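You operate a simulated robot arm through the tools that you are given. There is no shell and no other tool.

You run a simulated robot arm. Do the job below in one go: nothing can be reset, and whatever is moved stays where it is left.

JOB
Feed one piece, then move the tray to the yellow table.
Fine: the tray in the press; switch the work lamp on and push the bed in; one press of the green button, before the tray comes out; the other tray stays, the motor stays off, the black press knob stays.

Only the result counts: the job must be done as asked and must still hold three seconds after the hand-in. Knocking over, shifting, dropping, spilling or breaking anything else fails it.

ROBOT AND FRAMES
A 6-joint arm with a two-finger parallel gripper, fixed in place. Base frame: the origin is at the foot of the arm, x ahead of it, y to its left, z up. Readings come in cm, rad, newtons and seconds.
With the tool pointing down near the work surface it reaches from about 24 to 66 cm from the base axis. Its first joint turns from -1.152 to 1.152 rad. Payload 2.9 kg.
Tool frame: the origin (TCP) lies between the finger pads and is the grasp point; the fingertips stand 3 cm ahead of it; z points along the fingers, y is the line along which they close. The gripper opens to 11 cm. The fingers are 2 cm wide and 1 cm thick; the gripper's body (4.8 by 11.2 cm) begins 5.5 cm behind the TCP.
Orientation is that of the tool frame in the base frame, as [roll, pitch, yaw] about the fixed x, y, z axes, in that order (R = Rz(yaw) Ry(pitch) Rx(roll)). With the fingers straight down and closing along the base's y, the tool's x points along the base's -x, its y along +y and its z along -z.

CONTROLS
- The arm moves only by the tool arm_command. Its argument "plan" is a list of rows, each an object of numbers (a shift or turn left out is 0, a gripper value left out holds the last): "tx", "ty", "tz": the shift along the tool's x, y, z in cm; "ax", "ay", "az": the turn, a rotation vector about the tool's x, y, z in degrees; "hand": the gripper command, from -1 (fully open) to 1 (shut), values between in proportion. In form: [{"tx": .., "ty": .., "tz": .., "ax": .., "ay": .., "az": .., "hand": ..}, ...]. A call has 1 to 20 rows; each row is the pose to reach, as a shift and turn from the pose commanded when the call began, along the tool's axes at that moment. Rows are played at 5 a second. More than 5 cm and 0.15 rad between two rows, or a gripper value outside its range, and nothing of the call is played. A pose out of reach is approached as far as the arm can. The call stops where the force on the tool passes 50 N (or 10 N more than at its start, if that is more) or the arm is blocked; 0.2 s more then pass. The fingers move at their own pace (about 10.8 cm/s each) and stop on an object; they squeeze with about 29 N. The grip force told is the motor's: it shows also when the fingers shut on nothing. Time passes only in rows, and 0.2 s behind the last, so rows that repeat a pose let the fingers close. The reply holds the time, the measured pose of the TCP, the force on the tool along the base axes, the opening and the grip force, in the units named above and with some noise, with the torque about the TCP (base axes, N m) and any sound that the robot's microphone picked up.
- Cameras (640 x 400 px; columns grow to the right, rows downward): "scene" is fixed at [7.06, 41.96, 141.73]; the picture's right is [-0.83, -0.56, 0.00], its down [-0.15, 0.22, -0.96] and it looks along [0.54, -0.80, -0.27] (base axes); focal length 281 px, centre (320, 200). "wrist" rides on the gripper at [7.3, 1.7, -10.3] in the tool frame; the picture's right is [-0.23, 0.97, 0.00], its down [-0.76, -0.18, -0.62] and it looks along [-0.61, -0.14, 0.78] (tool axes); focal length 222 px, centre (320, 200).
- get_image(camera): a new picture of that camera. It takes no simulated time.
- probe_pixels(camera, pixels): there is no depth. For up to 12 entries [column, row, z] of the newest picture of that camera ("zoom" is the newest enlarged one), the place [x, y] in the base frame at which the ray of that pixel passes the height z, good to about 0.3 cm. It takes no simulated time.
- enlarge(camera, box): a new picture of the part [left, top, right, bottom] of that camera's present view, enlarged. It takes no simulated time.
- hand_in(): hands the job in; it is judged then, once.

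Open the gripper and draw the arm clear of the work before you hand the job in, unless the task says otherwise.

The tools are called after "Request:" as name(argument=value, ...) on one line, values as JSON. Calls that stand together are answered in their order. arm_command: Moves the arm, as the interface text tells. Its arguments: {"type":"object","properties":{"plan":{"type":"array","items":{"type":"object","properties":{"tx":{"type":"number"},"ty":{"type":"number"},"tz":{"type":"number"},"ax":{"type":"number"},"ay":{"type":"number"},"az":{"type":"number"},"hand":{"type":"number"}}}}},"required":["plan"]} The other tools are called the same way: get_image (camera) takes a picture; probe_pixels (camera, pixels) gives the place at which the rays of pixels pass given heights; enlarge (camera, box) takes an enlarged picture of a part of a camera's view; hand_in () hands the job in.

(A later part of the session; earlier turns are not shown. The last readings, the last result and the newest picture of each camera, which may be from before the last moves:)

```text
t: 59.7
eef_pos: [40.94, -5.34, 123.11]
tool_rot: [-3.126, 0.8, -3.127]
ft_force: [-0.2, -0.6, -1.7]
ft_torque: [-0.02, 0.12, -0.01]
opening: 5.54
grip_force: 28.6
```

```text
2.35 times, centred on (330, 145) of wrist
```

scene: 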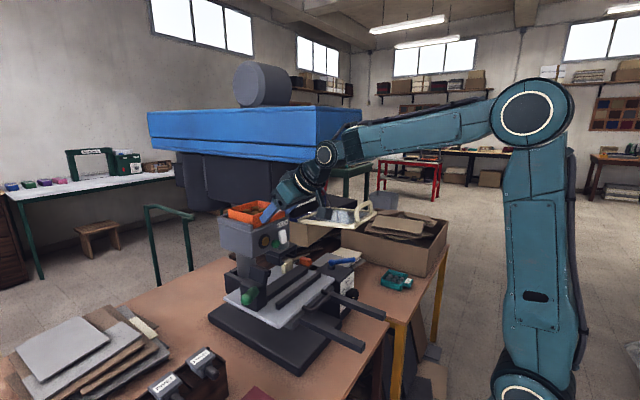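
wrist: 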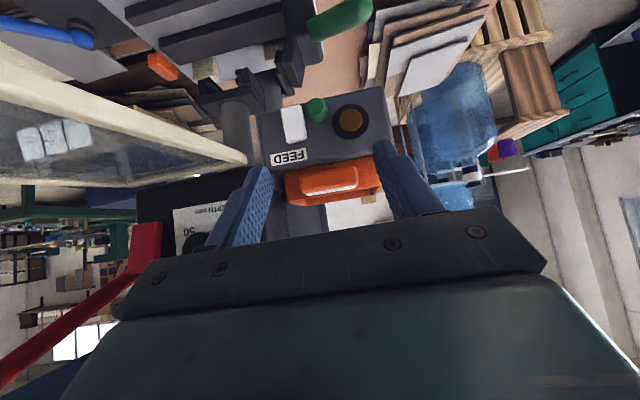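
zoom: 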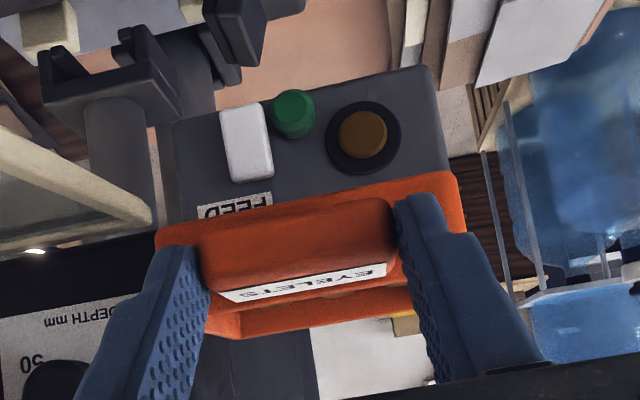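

The tray is carried level, clear of the feeder. I now turn the tool heading to -30° while moving back-left to about (37,2,123), clear of the guard.

Request:
arm_command(plan=[{"tx": 0.45, "ty": 1.2, "tz": -0.47, "ax": 3.6, "az": 3.5, "hand": 1}, {"tx": 0.9, "ty": 2.4, "tz": -0.94, "ax": 7.2, "az": 6.9, "hand": 1}, {"tx": 1.37, "ty": 3.7, "tz": -1.4, "ax": 10.8, "az": 10.4, "hand": 1}, {"tx": 1.83, "ty": 4.9, "tz": -1.9, "ax": 14.4, "az": 13.9, "hand": 1}, {"tx": 2.3, "ty": 6.1, "tz": -2.36, "ax": 18, "az": 17.3, "hand": 1}, {"tx": 2.74, "ty": 7.34, "tz": -2.83, "ax": 21.6, "az": 20.8, "hand": 1}])

Request:
get_image(camera="scene")

Request:
get_image(camera="wrist")

```text
t: 61.1
eef_pos: [36.85, 2.09, 123.23]
tool_rot: [-3.125, 0.81, 2.63]
ft_force: [-0.1, 0.0, -1.4]
ft_torque: [0.05, 0.08, 0.02]
opening: 5.54
grip_force: 28.7
```

```text
taken
```

scene: 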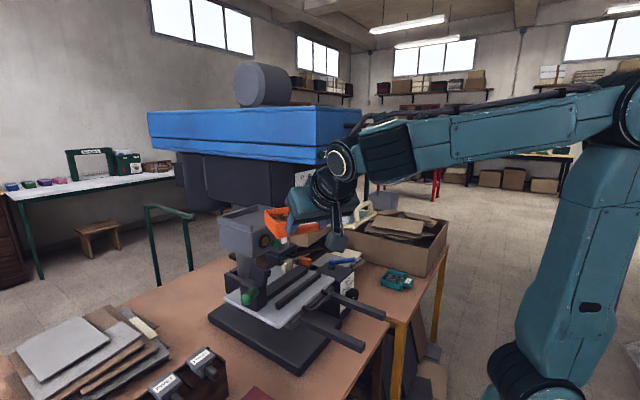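

```text
taken
```

wrist: 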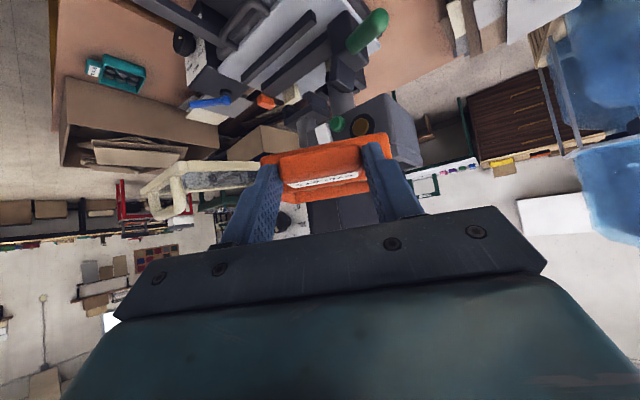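

Tray still level at (36.9,2.1,123.2). I step back 1 cm and lower it straight down to about z=107, below the guard level.

Request:
arm_command(plan=[{"tx": 0.6, "ty": -0.49, "tz": -0.63, "hand": 1}, {"tx": 2.5, "ty": -0.49, "tz": 1.2, "hand": 1}, {"tx": 4.5, "ty": -0.49, "tz": 3.05, "hand": 1}, {"tx": 6.4, "ty": -0.49, "tz": 4.9, "hand": 1}, {"tx": 8.3, "ty": -0.49, "tz": 6.7, "hand": 1}, {"tx": 10.25, "ty": -0.49, "tz": 8.55, "hand": 1}, {"tx": 12.19, "ty": -0.49, "tz": 10.41, "hand": 1}])

Request:
get_image(camera="scene")

Request:
get_image(camera="wrist")

```text
t: 62.7
eef_pos: [35.83, 2.0, 107.21]
tool_rot: [-3.123, 0.81, 2.631]
ft_force: [-0.6, -0.4, -2.0]
ft_torque: [0.06, 0.09, 0.03]
opening: 5.54
grip_force: 29.2
```

```text
taken
```

scene: 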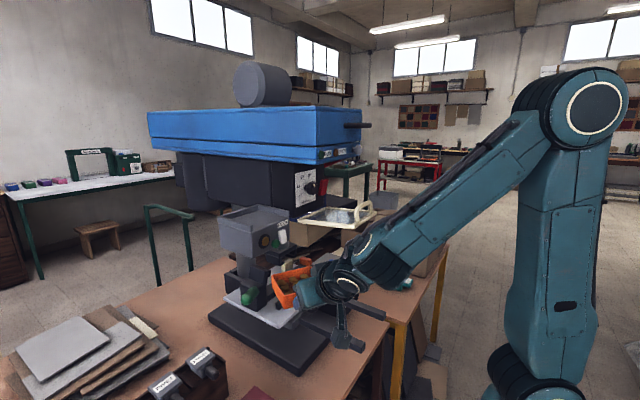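

```text
taken
```

wrist: 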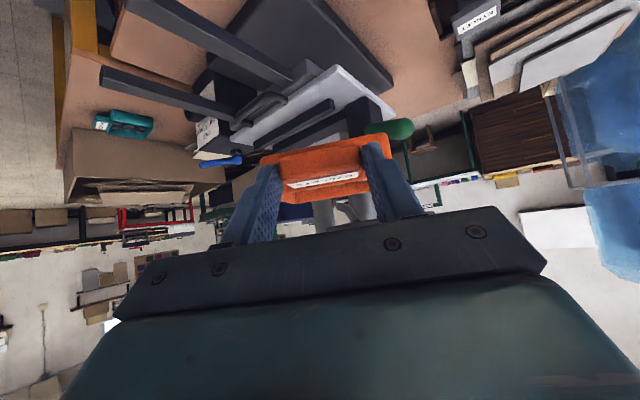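

Clear path below the guard now. I move right under the guard level toward y=-14, turning the heading further to about -45°.

Request:
arm_command(plan=[{"tx": -0.4, "ty": -2, "tz": 0.8, "ax": 1.9, "az": 1.8, "hand": 1}, {"tx": -1, "ty": -4.6, "tz": 1.8, "ax": 3.9, "az": 3.7, "hand": 1}, {"tx": -1.55, "ty": -7.2, "tz": 2.85, "ax": 5.8, "az": 5.5, "hand": 1}, {"tx": -2.1, "ty": -9.8, "tz": 3.85, "ax": 7.7, "az": 7.3, "hand": 1}, {"tx": -2.7, "ty": -12.4, "tz": 4.9, "ax": 9.7, "az": 9.2, "hand": 1}, {"tx": -3.18, "ty": -14.75, "tz": 5.81, "ax": 11.6, "az": 11, "hand": 1}])

Request:
get_image(camera="scene")

Request:
get_image(camera="wrist")

```text
t: 64.1
eef_pos: [33.91, -14.12, 105.56]
tool_rot: [-3.126, 0.812, 2.354]
ft_force: [0.7, 0.7, -3.1]
ft_torque: [0.11, 0.08, -0.04]
opening: 5.56
grip_force: 28.8
```

```text
taken
```

scene: 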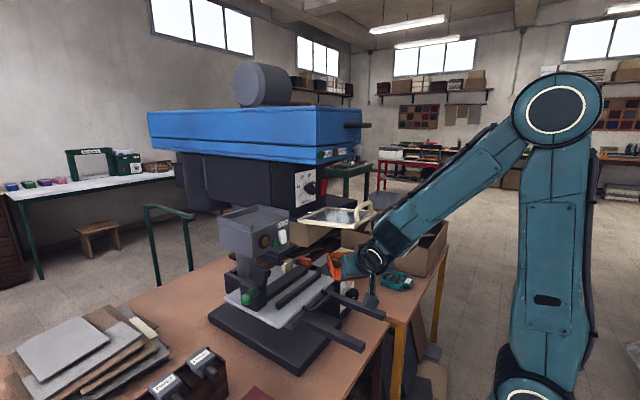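

```text
taken
```

wrist: 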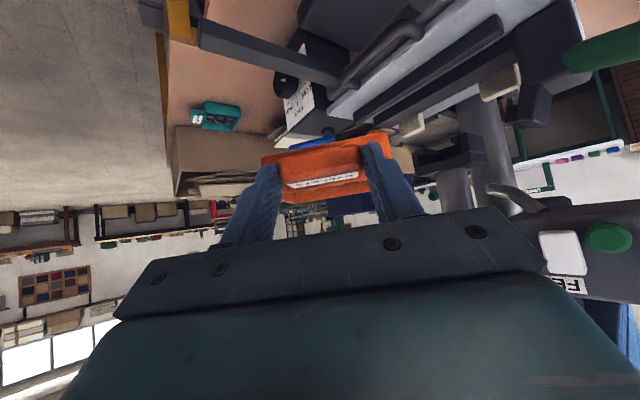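

Still steady (opening 5.56). Continue right to about y=-31 at the same height.

Request:
arm_command(plan=[{"tx": -1.2, "ty": -1.8, "tz": 1.35, "ax": 0.6, "az": 0.6, "hand": 1}, {"tx": -2.5, "ty": -3.8, "tz": 2.9, "ax": 1.2, "az": 1.1, "hand": 1}, {"tx": -3.85, "ty": -5.8, "tz": 4.4, "ax": 1.8, "az": 1.7, "hand": 1}, {"tx": -5.2, "ty": -7.8, "tz": 6, "ax": 2.4, "az": 2.3, "hand": 1}, {"tx": -6.55, "ty": -9.8, "tz": 7.5, "ax": 3, "az": 2.8, "hand": 1}, {"tx": -7.92, "ty": -11.86, "tz": 9.08, "ax": 3.6, "az": 3.4, "hand": 1}])

Request:
get_image(camera="scene")

Request:
get_image(camera="wrist")

```text
t: 65.5
eef_pos: [33.95, -31.08, 105.32]
tool_rot: [-3.124, 0.813, 2.267]
ft_force: [-0.4, -0.4, -1.9]
ft_torque: [0.07, 0.05, -0.01]
opening: 5.52
grip_force: 29.4
```

```text
taken
```

scene: 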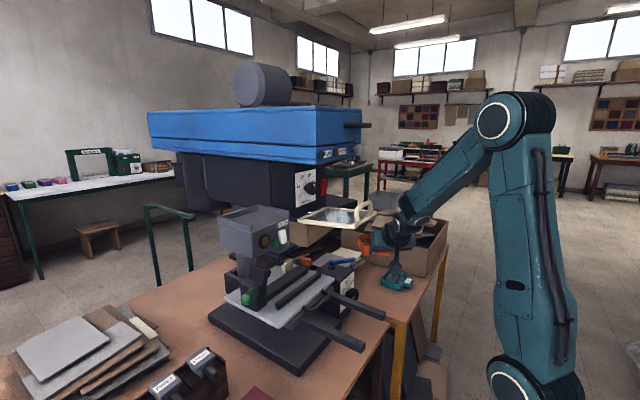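

```text
taken
```

wrist: 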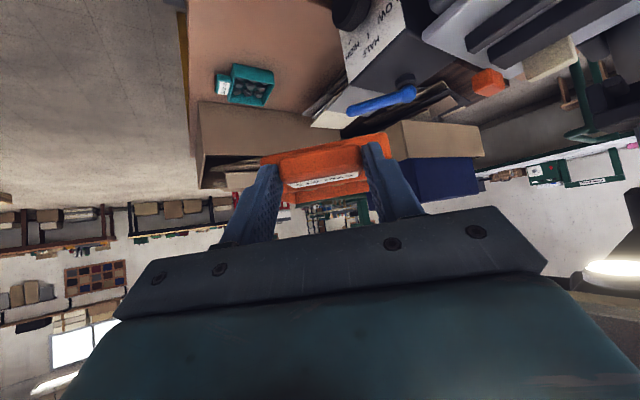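

The view shows the yellow table with the teal tray at (247,87) and the black box at (385,40). I probe table edges and the teal tray at table height to fix the drop spot.

Request:
enlarge(camera="wrist", box=[160, 0, 460, 190])

Request:
probe_pixels(camera="wrist", pixels=[[248, 88, 77], [232, 95, 77], [262, 105, 77], [270, 70, 77], [188, 20, 77], [190, 70, 77], [335, 10, 77], [345, 60, 77], [300, 40, 77], [320, 90, 77], [222, 85, 77], [200, 100, 77]])

```text
2.11 times, centred on (310, 95) of wrist
```

zoom: 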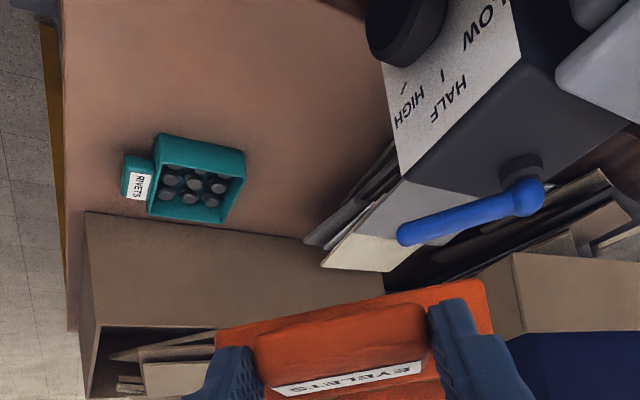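

```text
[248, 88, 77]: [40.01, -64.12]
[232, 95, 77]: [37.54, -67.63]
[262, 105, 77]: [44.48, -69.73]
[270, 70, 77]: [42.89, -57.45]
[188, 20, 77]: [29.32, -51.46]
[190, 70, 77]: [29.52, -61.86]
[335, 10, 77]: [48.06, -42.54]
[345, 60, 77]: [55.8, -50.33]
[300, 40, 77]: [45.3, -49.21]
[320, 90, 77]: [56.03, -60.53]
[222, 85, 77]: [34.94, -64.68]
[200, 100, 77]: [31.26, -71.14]
```

Near edge of the yellow table is x≈29.4; the teal tray spans roughly x 36–44, y -57…-64.5. I check the table's left edge in the scene view.

Request:
enlarge(camera="scene", box=[340, 255, 440, 345])

```text
4.44 times, centred on (390, 300) of scene
```

zoom: 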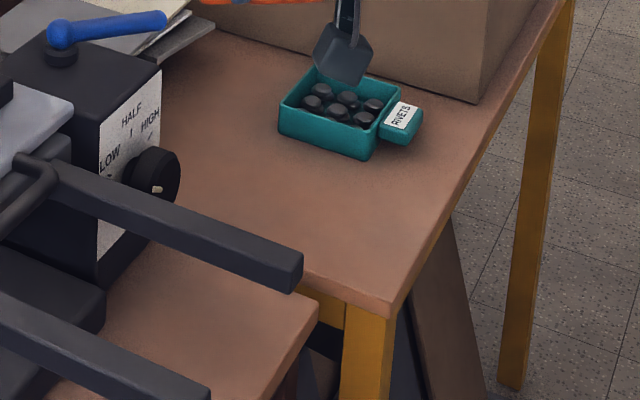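

Request:
probe_pixels(camera="zoom", pixels=[[388, 303, 77], [325, 284, 77], [165, 215, 77], [282, 136, 77], [368, 160, 77], [420, 135, 77], [474, 100, 77], [460, 180, 77], [318, 305, 77], [330, 200, 77]])

```text
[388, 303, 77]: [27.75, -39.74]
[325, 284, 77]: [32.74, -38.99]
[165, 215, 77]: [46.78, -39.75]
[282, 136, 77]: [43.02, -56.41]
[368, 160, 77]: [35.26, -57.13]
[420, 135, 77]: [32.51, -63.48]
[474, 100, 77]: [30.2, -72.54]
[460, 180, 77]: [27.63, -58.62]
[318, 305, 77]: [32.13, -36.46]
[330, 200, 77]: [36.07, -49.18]
```

Yellow table: left edge y≈-39.2, near edge x≈28; teal tray begins at y≈-56.7. I'll centre the orange tray at about (38,-48): move over it, then lower to 5 cm above contact.

Request:
arm_command(plan=[{"tx": -1.2, "ty": -1.9, "tz": 1.3, "hand": 1}, {"tx": -2.5, "ty": -3.9, "tz": 2.65, "hand": 1}, {"tx": -3.8, "ty": -5.8, "tz": 4, "hand": 1}, {"tx": -5.04, "ty": -7.76, "tz": 5.33, "hand": 1}, {"tx": -3.0, "ty": -7.76, "tz": 7.3, "hand": 1}, {"tx": -0.9, "ty": -7.76, "tz": 9.25, "hand": 1}, {"tx": 1.2, "ty": -7.76, "tz": 11.2, "hand": 1}, {"tx": 3.3, "ty": -7.76, "tz": 13.2, "hand": 1}, {"tx": 5.35, "ty": -7.76, "tz": 15.2, "hand": 1}, {"tx": 7.4, "ty": -7.76, "tz": 17.1, "hand": 1}, {"tx": 9.49, "ty": -7.76, "tz": 19.07, "hand": 1}])

Request:
get_image(camera="scene")

Request:
enlarge(camera="scene", box=[330, 235, 450, 345])

Request:
get_image(camera="wrist")

```text
t: 67.9
eef_pos: [32.44, -41.86, 85.33]
tool_rot: [-3.123, 0.815, 2.268]
ft_force: [0.7, 0.5, -1.1]
ft_torque: [0.09, 0.05, -0.01]
opening: 5.53
grip_force: 29.2
```

```text
taken
```

scene: 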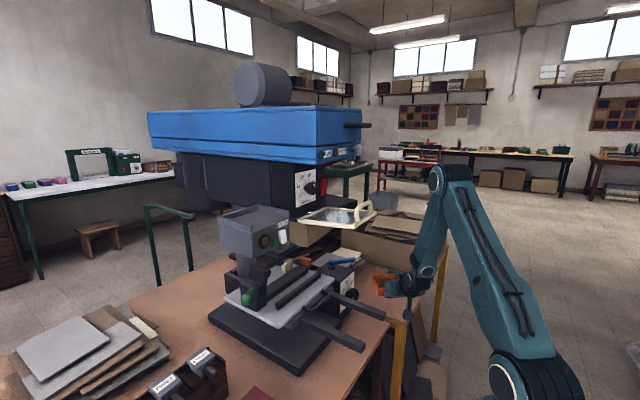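

```text
3.64 times, centred on (390, 290) of scene
```

zoom: 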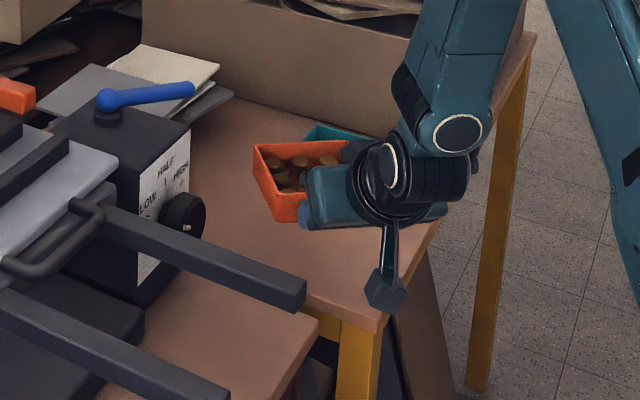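

```text
taken
```

wrist: 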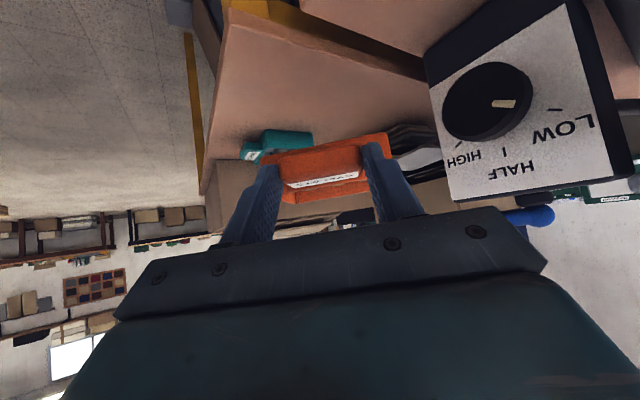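

The orange tray hangs level at about (38,-48) with gaps on both sides. I lower 4 cm more, then probe for contact in small steps.

Request:
arm_command(plan=[{"tx": 0.95, "tz": 0.9, "hand": 1}, {"tx": 1.9, "tz": 1.8, "hand": 1}, {"tx": 2.6, "tz": 2.45, "hand": 1}, {"tx": 2.9, "tz": 2.75, "hand": 1}])

Request:
enlarge(camera="scene", box=[350, 255, 420, 315])

Request:
enlarge(camera="wrist", box=[180, 90, 460, 230])

```text
t: 68.9
eef_pos: [32.36, -41.83, 81.41]
tool_rot: [-3.124, 0.815, 2.267]
ft_force: [-0.3, -0.1, -2.4]
ft_torque: [0.08, 0.06, 0.02]
opening: 5.53
grip_force: 29.4
```

```text
6.67 times, centred on (385, 285) of scene
```

zoom: 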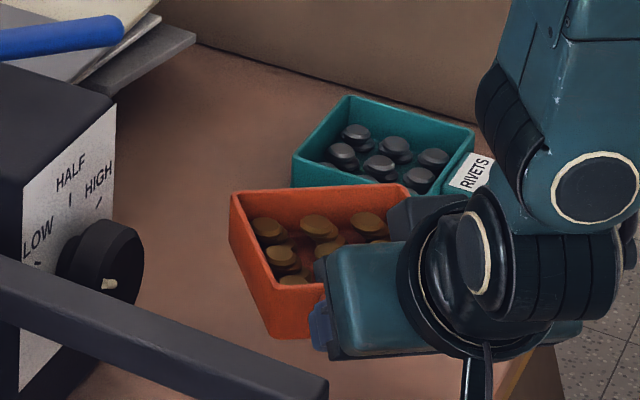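

```text
2.29 times, centred on (320, 160) of wrist
```

zoom: 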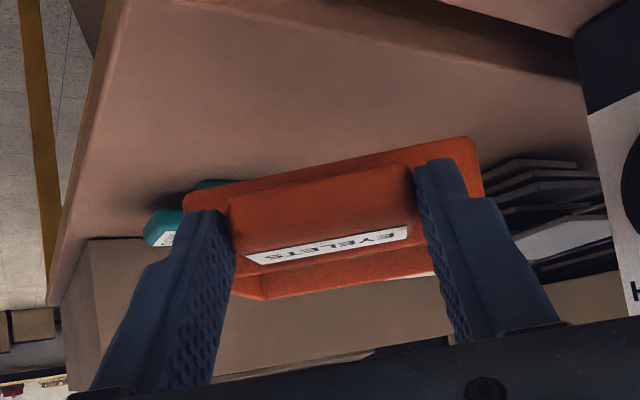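

About 1 cm above the table with a visible gap to the teal tray. I lower in 0.25 cm steps watching for contact.

Request:
arm_command(plan=[{"tx": 0.18, "tz": 0.17, "hand": 1}, {"tx": 0.36, "tz": 0.34, "hand": 1}, {"tx": 0.54, "tz": 0.51, "hand": 1}])

Request:
arm_command(plan=[{"tx": 0.15, "tz": 0.14, "hand": 1}, {"tx": 0.22, "tz": 0.21, "hand": 1}])

```text
t: 69.7
eef_pos: [32.23, -41.78, 80.72]
tool_rot: [-3.122, 0.814, 2.266]
ft_force: [0.3, 0.3, -1.2]
ft_torque: [0.07, 0.05, -0.02]
opening: 5.58
grip_force: 29.1
```

```text
t: 70.3
eef_pos: [32.2, -41.71, 80.35]
tool_rot: [-3.122, 0.812, 2.266]
ft_force: [-1.0, 0.4, -1.4]
ft_torque: [0.08, 0.06, -0.03]
opening: 5.55
grip_force: 29.3
```

Not yet in contact (still about -1.4 N). I go on in 0.15 cm steps and look.

Request:
arm_command(plan=[{"tx": 0.11, "tz": 0.1, "hand": 1}, {"tx": 0.22, "tz": 0.21, "hand": 1}])

Request:
enlarge(camera="scene", box=[350, 255, 420, 315])

Request:
enlarge(camera="wrist", box=[220, 110, 420, 220])

```text
t: 70.9
eef_pos: [32.15, -41.84, 79.93]
tool_rot: [-3.125, 0.813, 2.267]
ft_force: [-1.0, -0.2, -2.3]
ft_torque: [0.09, 0.04, 0.02]
opening: 5.55
grip_force: 29.0
```

```text
6.67 times, centred on (385, 285) of scene
```

zoom: 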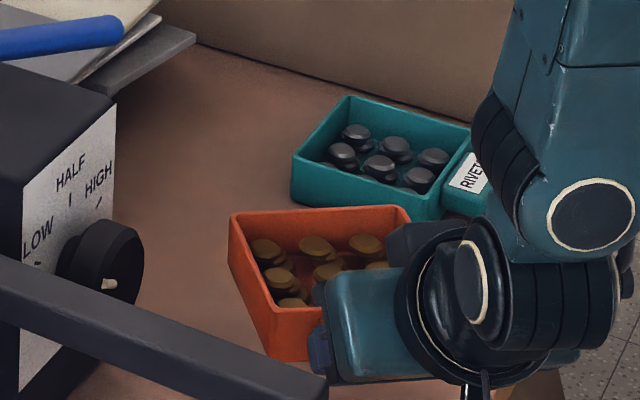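

```text
3.20 times, centred on (320, 165) of wrist
```

zoom: 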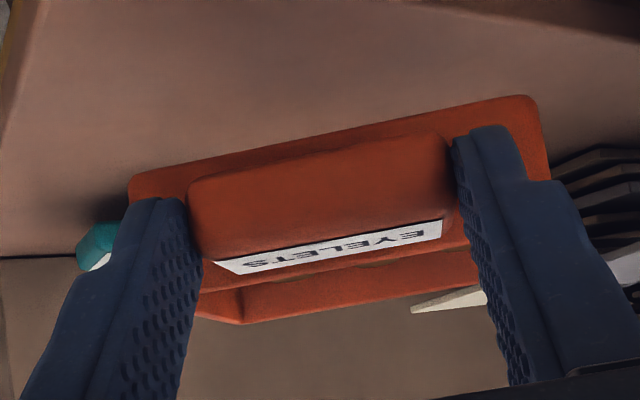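

A clear gap to the teal tray is visible now; weight still on the gripper. Continue lowering gently.

Request:
arm_command(plan=[{"tx": 0.11, "tz": 0.1, "hand": 1}, {"tx": 0.22, "tz": 0.21, "hand": 1}])

Request:
arm_command(plan=[{"tx": 0.11, "tz": 0.1, "hand": 1}, {"tx": 0.22, "tz": 0.21, "hand": 1}])

```text
t: 71.5
eef_pos: [32.16, -41.77, 79.61]
tool_rot: [-3.125, 0.813, 2.267]
ft_force: [-0.4, -1.6, -1.5]
ft_torque: [0.09, 0.07, 0.02]
opening: 5.54
grip_force: 28.5
```

```text
t: 72.1
eef_pos: [32.15, -41.9, 79.39]
tool_rot: [-3.122, 0.812, 2.267]
ft_force: [0.3, -0.5, -1.9]
ft_torque: [0.09, 0.06, 0.02]
opening: 5.53
grip_force: 29.3
```

Still free. I keep lowering in small steps.

Request:
arm_command(plan=[{"tx": 0.11, "tz": 0.1, "hand": 1}, {"tx": 0.22, "tz": 0.21, "hand": 1}])

Request:
arm_command(plan=[{"tx": 0.11, "tz": 0.1, "hand": 1}, {"tx": 0.22, "tz": 0.21, "hand": 1}])

Request:
enlarge(camera="scene", box=[350, 255, 420, 315])

Request:
enlarge(camera="wrist", box=[220, 90, 420, 220])

```text
t: 72.7
eef_pos: [32.27, -41.8, 79.08]
tool_rot: [-3.121, 0.813, 2.267]
ft_force: [-0.3, -0.1, -1.9]
ft_torque: [0.1, 0.07, -0.02]
opening: 5.55
grip_force: 29.0
```

```text
t: 73.3
eef_pos: [32.29, -41.69, 78.91]
tool_rot: [-3.123, 0.814, 2.264]
ft_force: [-0.1, -0.2, -3.2]
ft_torque: [0.08, 0.09, -0.02]
opening: 5.53
grip_force: 28.9
```

```text
6.67 times, centred on (385, 285) of scene
```

zoom: 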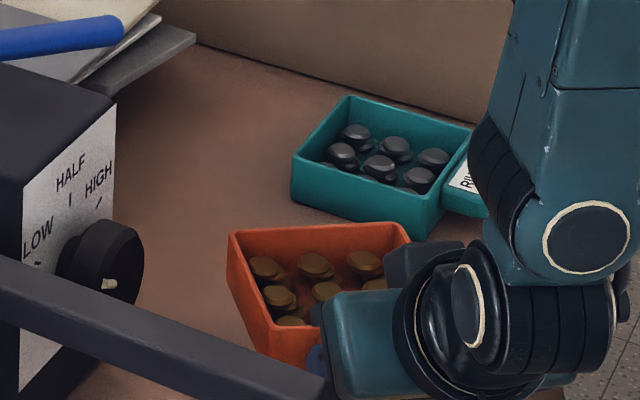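

```text
3.08 times, centred on (320, 155) of wrist
```

zoom: 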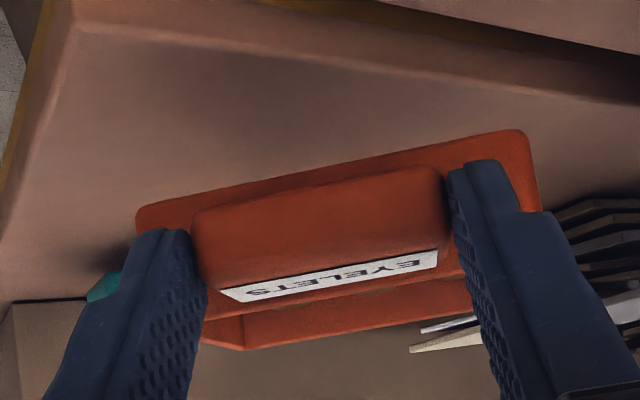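

Still no contact, so the table may be lower than 77. I triangulate its height using the near-left corner, visible at the top of the wrist zoom.

Request:
probe_pixels(camera="zoom", pixels=[[77, 8, 73], [77, 8, 74], [77, 8, 75], [77, 8, 76], [77, 8, 77], [20, 210, 75], [300, 30, 75], [500, 75, 75]])

Request:
enlarge(camera="wrist", box=[200, 50, 440, 200])

```text
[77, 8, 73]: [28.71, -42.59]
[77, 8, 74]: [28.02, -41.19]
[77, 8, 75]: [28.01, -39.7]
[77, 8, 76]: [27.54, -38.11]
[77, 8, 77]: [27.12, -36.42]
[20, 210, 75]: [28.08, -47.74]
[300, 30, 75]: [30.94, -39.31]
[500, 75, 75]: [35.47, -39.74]
```

```text
2.67 times, centred on (320, 125) of wrist
```

zoom: 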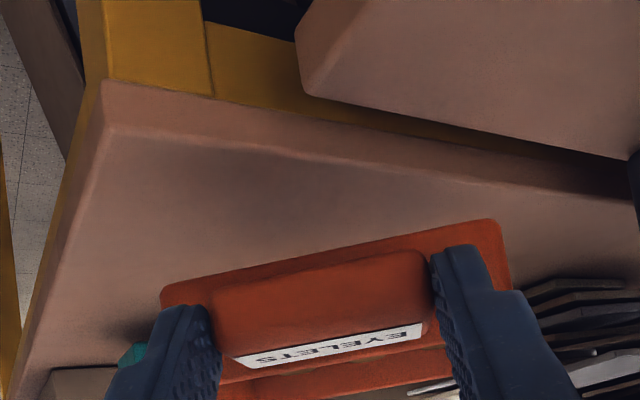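

Request:
probe_pixels(camera="zoom", pixels=[[106, 132, 73], [106, 132, 74], [106, 132, 75], [106, 132, 76], [106, 132, 77], [103, 83, 73], [103, 83, 75], [500, 215, 75], [500, 215, 77]])

Request:
enlarge(camera="scene", box=[370, 290, 430, 340])

```text
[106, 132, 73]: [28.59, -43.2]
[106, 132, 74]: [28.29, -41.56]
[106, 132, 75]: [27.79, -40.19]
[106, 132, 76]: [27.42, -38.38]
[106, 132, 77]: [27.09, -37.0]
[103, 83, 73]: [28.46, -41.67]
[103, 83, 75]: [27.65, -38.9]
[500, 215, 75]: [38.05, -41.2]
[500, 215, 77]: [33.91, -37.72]
```

```text
8.00 times, centred on (400, 315) of scene
```

zoom: 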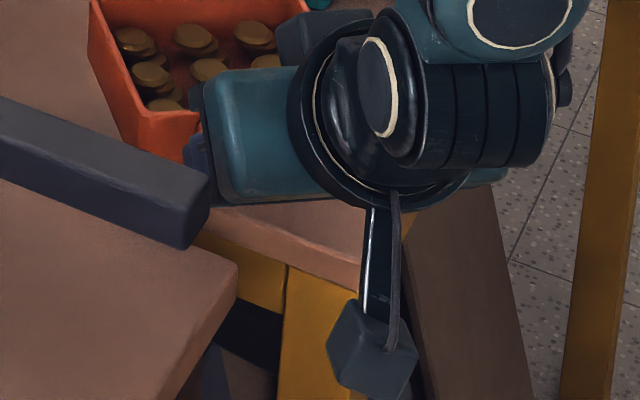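

The geometry suggests the table top is nearer z≈75, so contact should come around TCP z≈78.4. I continue in 0.15 cm steps.

Request:
arm_command(plan=[{"tx": 0.11, "tz": 0.1, "hand": 1}, {"tx": 0.22, "tz": 0.21, "hand": 1}])

Request:
arm_command(plan=[{"tx": 0.11, "tz": 0.1, "hand": 1}, {"tx": 0.22, "tz": 0.21, "hand": 1}])

```text
t: 73.9
eef_pos: [32.35, -41.85, 78.51]
tool_rot: [-3.125, 0.814, 2.265]
ft_force: [-0.2, -1.0, -1.9]
ft_torque: [0.07, 0.06, 0.01]
opening: 5.55
grip_force: 29.2
```

```text
t: 74.5
eef_pos: [32.28, -41.91, 78.14]
tool_rot: [-3.125, 0.812, 2.267]
ft_force: [0.3, 0.3, -1.5]
ft_torque: [0.12, 0.08, 0.01]
opening: 5.56
grip_force: 29.0
```

Request:
arm_command(plan=[{"tx": 0.11, "tz": 0.1, "hand": 1}, {"tx": 0.22, "tz": 0.21, "hand": 1}])

Request:
enlarge(camera="wrist", box=[220, 90, 420, 220])

Request:
enlarge(camera="scene", box=[360, 270, 410, 320])

```text
t: 75.1
eef_pos: [32.2, -41.88, 77.78]
tool_rot: [-3.122, 0.814, 2.265]
ft_force: [-0.4, 0.4, -1.0]
ft_torque: [0.11, 0.07, 0.01]
opening: 5.55
grip_force: 29.0
```

```text
3.08 times, centred on (320, 155) of wrist
```

zoom: 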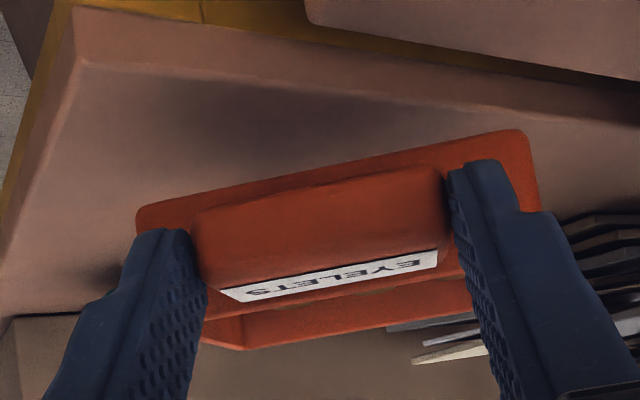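

```text
8.00 times, centred on (385, 295) of scene
```

zoom: 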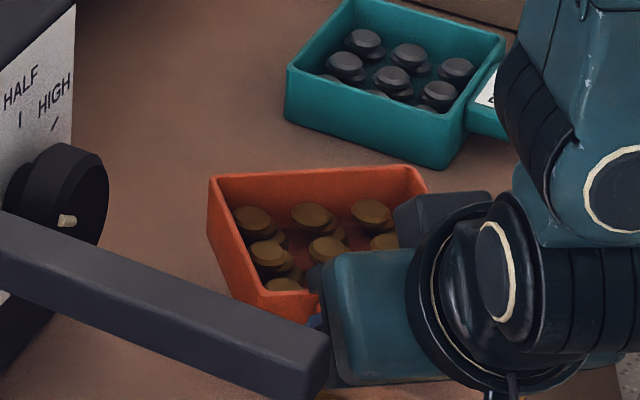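

Request:
arm_command(plan=[{"tx": 0.11, "tz": 0.1, "hand": 1}, {"tx": 0.22, "tz": 0.21, "hand": 1}])

Request:
arm_command(plan=[{"tx": 0.11, "tz": 0.1, "hand": 1}, {"tx": 0.22, "tz": 0.21, "hand": 1}])

```text
t: 75.7
eef_pos: [32.2, -41.88, 77.59]
tool_rot: [-3.124, 0.812, 2.267]
ft_force: [-0.1, -0.3, -1.8]
ft_torque: [0.08, 0.1, 0.0]
opening: 5.54
grip_force: 28.9
```

```text
t: 76.3
eef_pos: [32.31, -41.92, 77.17]
tool_rot: [-3.122, 0.815, 2.267]
ft_force: [0.0, 0.4, -3.1]
ft_torque: [0.08, 0.1, -0.01]
opening: 5.53
grip_force: 28.9
```

The scene geometry implies the table top is nearer z≈73, which puts its left edge at y≈-44 – the tray's near-left corner would overhang. I raise 1.5 cm and shift 4.5 cm further right (and 0.8 cm forward).

Request:
arm_command(plan=[{"tx": -0.55, "tz": -0.52, "hand": 1}, {"tx": -1.09, "tz": -1.03, "hand": 1}, {"tx": -2.0, "ty": -0.75, "tz": -0.07, "hand": 1}, {"tx": -2.9, "ty": -1.5, "tz": 0.9, "hand": 1}, {"tx": -3.81, "ty": -2.27, "tz": 1.85, "hand": 1}, {"tx": -3.81, "ty": -2.27, "tz": 1.85, "hand": 1}])

Request:
enlarge(camera="scene", box=[350, 255, 430, 330])

Request:
enlarge(camera="wrist", box=[180, 50, 440, 220])

```text
t: 77.7
eef_pos: [32.98, -46.51, 78.68]
tool_rot: [-3.125, 0.814, 2.268]
ft_force: [0.3, -0.3, -1.3]
ft_torque: [0.1, 0.09, 0.03]
opening: 5.53
grip_force: 29.0
```

```text
5.33 times, centred on (390, 292) of scene
```

zoom: 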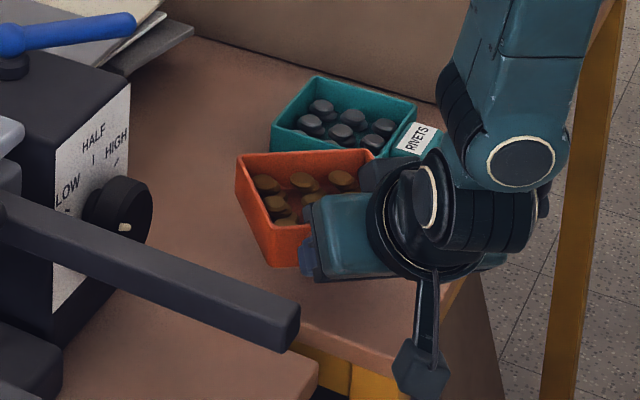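

```text
2.35 times, centred on (310, 135) of wrist
```

zoom: 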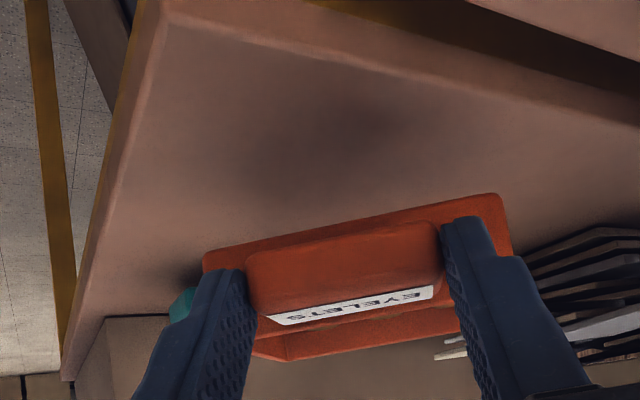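

Now well over the table: the left edge is clear of the tray in the wrist view, and lowering will open the gap to the teal tray. I lower again.

Request:
arm_command(plan=[{"tx": 0.22, "tz": 0.21, "hand": 1}, {"tx": 0.44, "tz": 0.41, "hand": 1}, {"tx": 0.65, "tz": 0.62, "hand": 1}, {"tx": 0.87, "tz": 0.82, "hand": 1}])

Request:
enlarge(camera="scene", box=[350, 255, 430, 330])

Request:
enlarge(camera="wrist", box=[180, 50, 440, 220])

```text
t: 78.7
eef_pos: [33.03, -46.37, 77.5]
tool_rot: [-3.123, 0.812, 2.269]
ft_force: [-0.3, -0.3, -1.5]
ft_torque: [0.07, 0.05, 0.0]
opening: 5.57
grip_force: 29.0
```

```text
5.33 times, centred on (390, 292) of scene
```

zoom: 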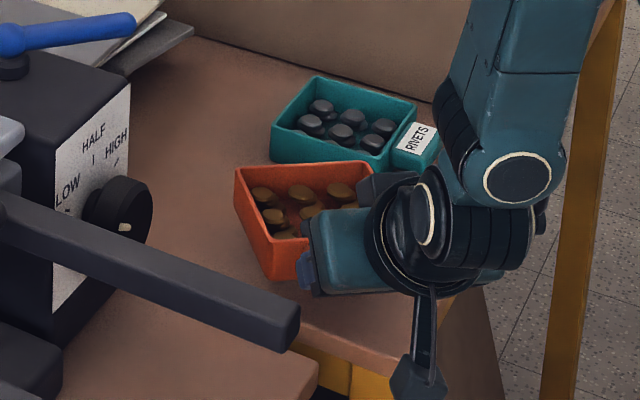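

```text
2.35 times, centred on (310, 135) of wrist
```

zoom: 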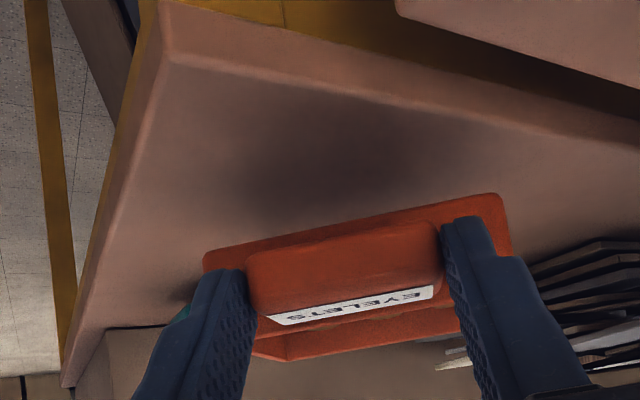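

Request:
arm_command(plan=[{"tx": 0.13, "tz": 0.12, "hand": 1}, {"tx": 0.26, "tz": 0.245, "hand": 1}, {"tx": 0.39, "tz": 0.37, "hand": 1}])

Request:
arm_command(plan=[{"tx": 0.11, "tz": 0.1, "hand": 1}, {"tx": 0.22, "tz": 0.21, "hand": 1}])

```text
t: 79.5
eef_pos: [33.12, -46.41, 77.09]
tool_rot: [-3.124, 0.813, 2.267]
ft_force: [0.1, -0.8, -1.7]
ft_torque: [0.07, 0.07, -0.01]
opening: 5.56
grip_force: 28.8
```

```text
t: 80.1
eef_pos: [33.03, -46.4, 76.79]
tool_rot: [-3.125, 0.814, 2.267]
ft_force: [-0.7, -0.9, -1.8]
ft_torque: [0.11, 0.07, -0.01]
opening: 5.55
grip_force: 29.2
```

Still carrying the weight (-1.8 N). I continue lowering in small steps.

Request:
arm_command(plan=[{"tx": 0.11, "tz": 0.1, "hand": 1}, {"tx": 0.22, "tz": 0.21, "hand": 1}])

Request:
arm_command(plan=[{"tx": 0.11, "tz": 0.1, "hand": 1}, {"tx": 0.22, "tz": 0.21, "hand": 1}])

Request:
enlarge(camera="wrist", box=[180, 50, 440, 220])

Request:
enlarge(camera="scene", box=[360, 270, 410, 320])

```text
t: 80.7
eef_pos: [32.97, -46.38, 76.53]
tool_rot: [-3.124, 0.813, 2.266]
ft_force: [-0.1, 0.4, -1.7]
ft_torque: [0.1, 0.06, 0.02]
opening: 5.53
grip_force: 29.0
```

```text
t: 81.3
eef_pos: [32.96, -46.36, 75.98]
tool_rot: [-3.123, 0.814, 2.267]
ft_force: [0.5, 0.3, -1.7]
ft_torque: [0.08, 0.08, 0.02]
opening: 5.52
grip_force: 29.0
```

```text
2.35 times, centred on (310, 135) of wrist
```

zoom: 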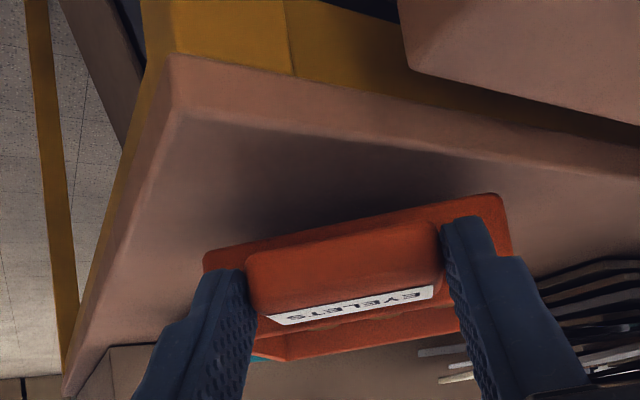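

```text
8.00 times, centred on (385, 295) of scene
```

zoom: 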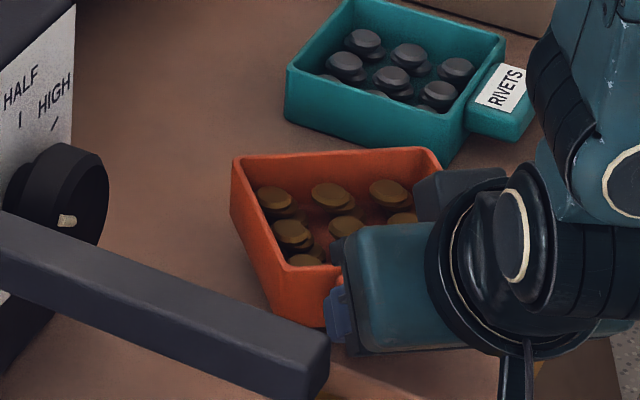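

The tray's shadow is now almost merging with its lower edge, so contact is near. I continue in 0.15 cm steps.

Request:
arm_command(plan=[{"tx": 0.11, "tz": 0.1, "hand": 1}, {"tx": 0.22, "tz": 0.21, "hand": 1}])

Request:
arm_command(plan=[{"tx": 0.11, "tz": 0.1, "hand": 1}, {"tx": 0.22, "tz": 0.21, "hand": 1}])

Request:
enlarge(camera="wrist", box=[180, 50, 440, 220])

```text
t: 81.9
eef_pos: [32.92, -46.37, 75.76]
tool_rot: [-3.124, 0.813, 2.268]
ft_force: [0.2, 1.1, -1.8]
ft_torque: [0.13, 0.07, 0.03]
opening: 5.54
grip_force: 29.2
```

```text
t: 82.5
eef_pos: [33.1, -46.48, 75.57]
tool_rot: [-3.124, 0.814, 2.265]
ft_force: [0.2, -0.6, -2.2]
ft_torque: [0.07, 0.06, -0.03]
opening: 5.55
grip_force: 28.8
```

```text
2.35 times, centred on (310, 135) of wrist
```

zoom: 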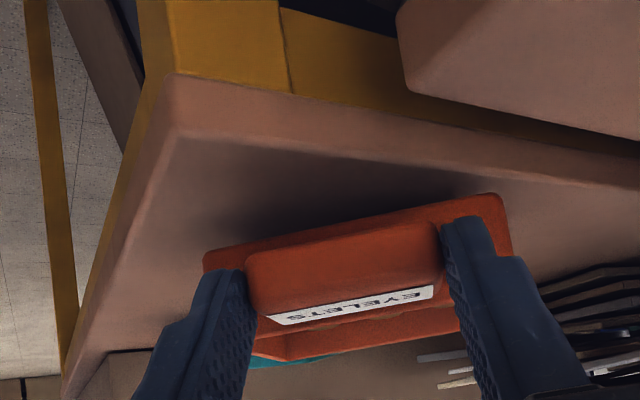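

Height triangulation here is ill-conditioned, so I let contact tell me: I keep lowering gently; readings still show free weight.

Request:
arm_command(plan=[{"tx": 0.13, "tz": 0.12, "hand": 1}, {"tx": 0.26, "tz": 0.245, "hand": 1}, {"tx": 0.39, "tz": 0.37, "hand": 1}])

Request:
arm_command(plan=[{"tx": 0.13, "tz": 0.12, "hand": 1}, {"tx": 0.26, "tz": 0.245, "hand": 1}, {"tx": 0.39, "tz": 0.37, "hand": 1}])

Request:
enlarge(camera="wrist", box=[180, 50, 440, 220])

Request:
enlarge(camera="scene", box=[350, 265, 430, 335])

```text
t: 83.3
eef_pos: [33.02, -46.4, 74.88]
tool_rot: [-3.124, 0.814, 2.266]
ft_force: [0.1, -1.1, -1.6]
ft_torque: [0.09, 0.05, -0.03]
opening: 5.52
grip_force: 28.7
```

```text
t: 84.1
eef_pos: [32.93, -46.41, 74.5]
tool_rot: [-3.125, 0.813, 2.268]
ft_force: [-0.5, 0.3, -1.3]
ft_torque: [0.07, 0.05, 0.03]
opening: 5.54
grip_force: 29.1
```

```text
2.35 times, centred on (310, 135) of wrist
```

zoom: 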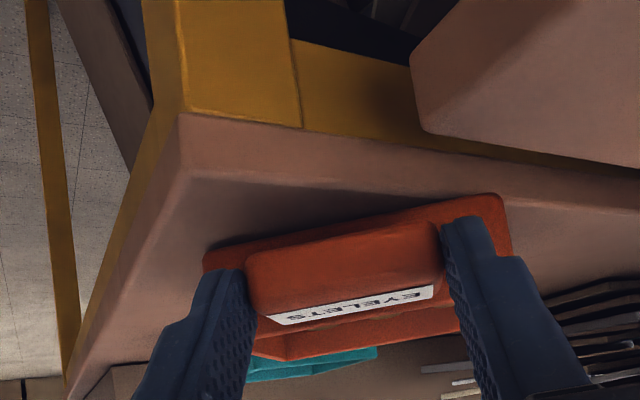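

```text
5.71 times, centred on (390, 300) of scene
```

zoom: 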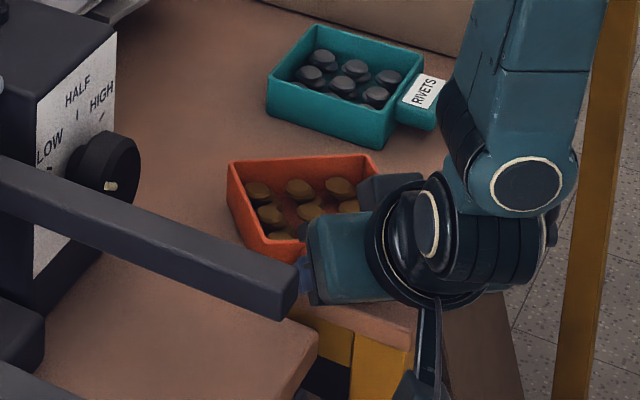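

In the wrist view the tray's near-left corner is right at the table's left edge line, so I shift another 2.5 cm right and 1 cm forward at this height before touching down.

Request:
arm_command(plan=[{"tx": -0.6, "ty": -0.28, "tz": 0.62, "hand": 1}, {"tx": -1.2, "ty": -0.55, "tz": 1.24, "hand": 1}, {"tx": -1.76, "ty": -0.83, "tz": 1.86, "hand": 1}, {"tx": -1.76, "ty": -0.83, "tz": 1.86, "hand": 1}])

Request:
enlarge(camera="wrist", box=[180, 50, 440, 220])

Request:
enlarge(camera="scene", box=[350, 265, 430, 335])

```text
t: 85.1
eef_pos: [33.93, -48.98, 74.36]
tool_rot: [-3.125, 0.812, 2.267]
ft_force: [0.6, -0.2, -1.2]
ft_torque: [0.11, 0.07, -0.01]
opening: 5.54
grip_force: 28.8
```

```text
2.35 times, centred on (310, 135) of wrist
```

zoom: 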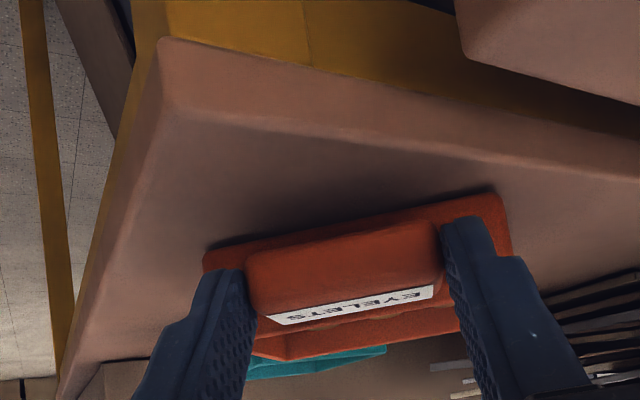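

```text
5.71 times, centred on (390, 300) of scene
```

zoom: 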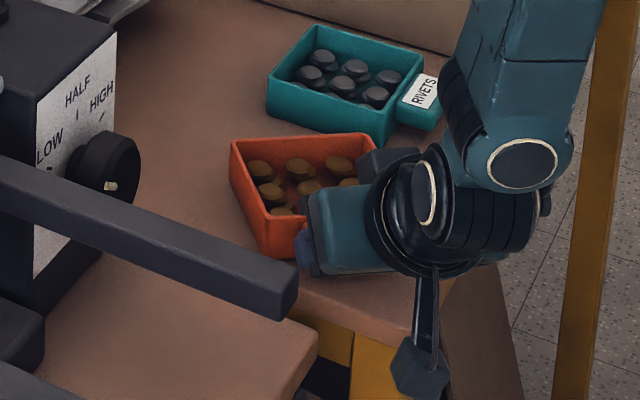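

Now the tray sits inside the table edge with space to the teal tray. I continue lowering in small steps until the weight is taken.

Request:
arm_command(plan=[{"tx": 0.13, "tz": 0.12, "hand": 1}, {"tx": 0.26, "tz": 0.245, "hand": 1}, {"tx": 0.39, "tz": 0.37, "hand": 1}])

Request:
arm_command(plan=[{"tx": 0.13, "tz": 0.12, "hand": 1}, {"tx": 0.26, "tz": 0.245, "hand": 1}])

Request:
enlarge(camera="wrist", box=[180, 50, 440, 220])

Request:
enlarge(camera="scene", box=[350, 265, 430, 335])

```text
t: 85.9
eef_pos: [34.01, -49.06, 74.15]
tool_rot: [-3.122, 0.82, 2.269]
ft_force: [-2.8, 3.2, 14.4]
ft_torque: [-0.07, -0.47, 0.02]
opening: 5.55
grip_force: 29.3
```

```text
t: 86.5
eef_pos: [34.03, -49.08, 73.86]
tool_rot: [-3.122, 0.822, 2.269]
ft_force: [1.7, -2.1, 20.7]
ft_torque: [-0.54, -0.79, -0.03]
opening: 5.58
grip_force: 29.5
```

```text
2.35 times, centred on (310, 135) of wrist
```

zoom: 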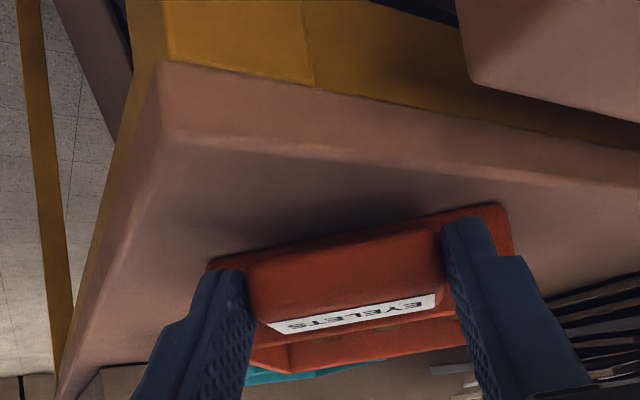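

```text
5.71 times, centred on (390, 300) of scene
```

zoom: 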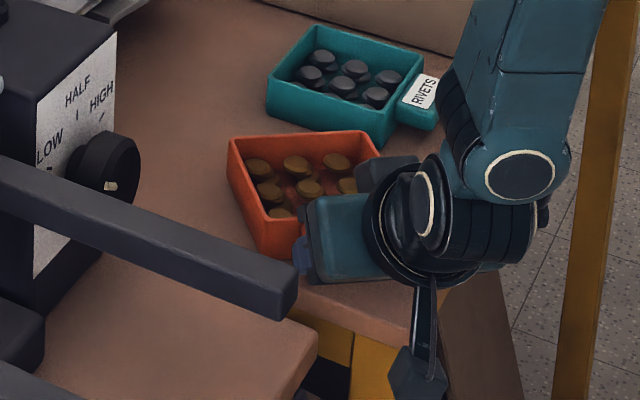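

Contact: +20 N upward, table top ≈ z 71. I ease up 0.3 cm to relieve the pressing before releasing.

Request:
arm_command(plan=[{"tx": -0.15, "tz": -0.14, "hand": 1}, {"tx": -0.22, "tz": -0.21, "hand": 1}, {"tx": -0.22, "tz": -0.21, "hand": 1}])

Request:
enlarge(camera="scene", box=[350, 265, 430, 335])

Request:
enlarge(camera="wrist", box=[180, 50, 440, 220])

```text
t: 87.3
eef_pos: [33.83, -48.97, 73.93]
tool_rot: [-3.123, 0.813, 2.269]
ft_force: [2.7, -3.0, 10.1]
ft_torque: [-0.45, -0.27, 0.03]
opening: 5.53
grip_force: 29.1
```

```text
5.71 times, centred on (390, 300) of scene
```

zoom: 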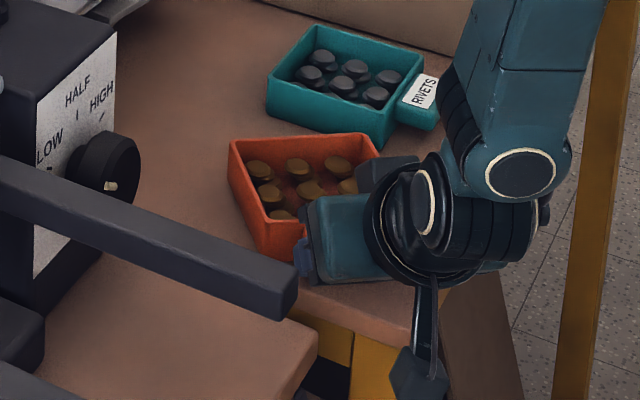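

```text
2.35 times, centred on (310, 135) of wrist
```

zoom: 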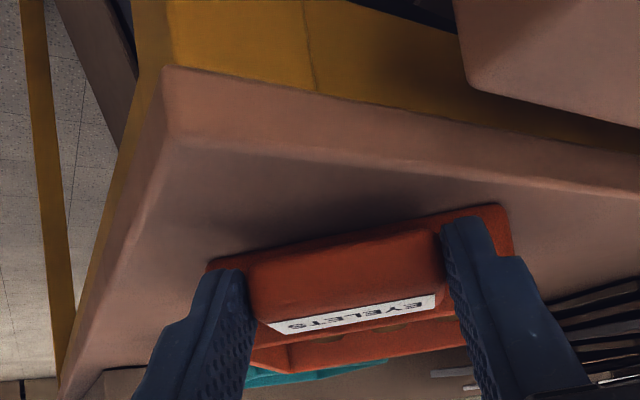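

The tray is inside the table edges (≈1.3 cm at the closest corner, >4 cm to the teal tray). I ease up a little more, then open the fingers gently.

Request:
arm_command(plan=[{"tx": -0.12, "tz": -0.11, "hand": 1}, {"tx": -0.12, "tz": -0.11, "hand": 1}])

```text
t: 87.9
eef_pos: [33.81, -48.8, 73.86]
tool_rot: [-3.125, 0.808, 2.267]
ft_force: [0.5, 0.2, -1.6]
ft_torque: [0.09, 0.06, 0.02]
opening: 5.54
grip_force: 29.4
```

The weight is back on the gripper, so it is within a millimetre or so of the table. I lower 0.1 cm and open to 7.2 cm.

Request:
arm_command(plan=[{"tx": 0.08, "tz": 0.075, "hand": 1}, {"tx": 0.08, "tz": 0.075, "hand": 1}])

Request:
arm_command(plan=[{"tx": 0, "hand": -0.1}, {"tx": 0, "hand": -0.3}, {"tx": 0, "hand": -0.3}])

Request:
enlarge(camera="scene", box=[350, 265, 430, 335])

Request:
enlarge(camera="wrist", box=[180, 50, 440, 220])

```text
t: 88.5
eef_pos: [33.83, -48.89, 73.81]
tool_rot: [-3.124, 0.814, 2.267]
ft_force: [0.3, -0.5, -2.7]
ft_torque: [0.08, 0.08, 0.03]
opening: 5.5
grip_force: 28.5
```

```text
t: 89.3
eef_pos: [33.84, -49.03, 73.85]
tool_rot: [-3.123, 0.812, 2.266]
ft_force: [-0.8, -0.7, 0.0]
ft_torque: [0.01, -0.02, 0.01]
opening: 7.16
grip_force: 0.1
```

```text
5.71 times, centred on (390, 300) of scene
```

zoom: 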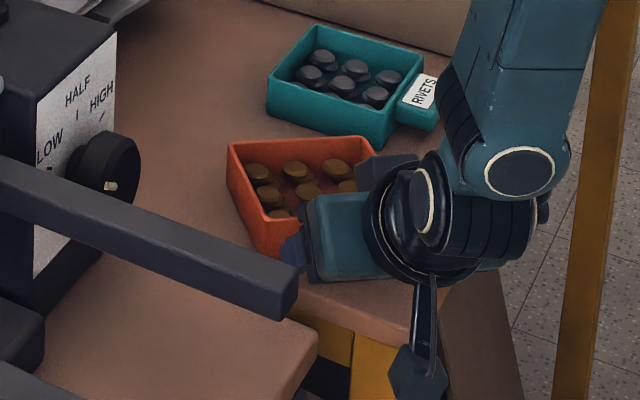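

```text
2.35 times, centred on (310, 135) of wrist
```

zoom: 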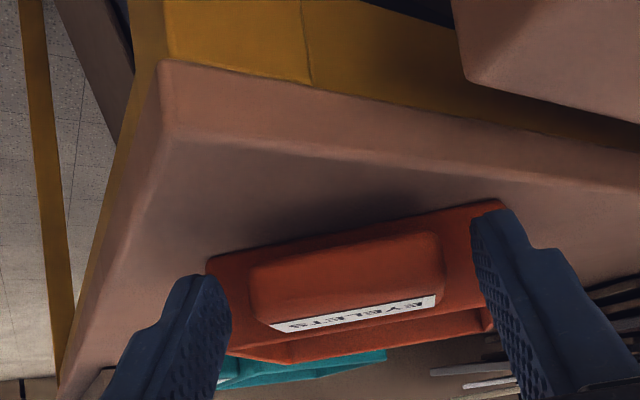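

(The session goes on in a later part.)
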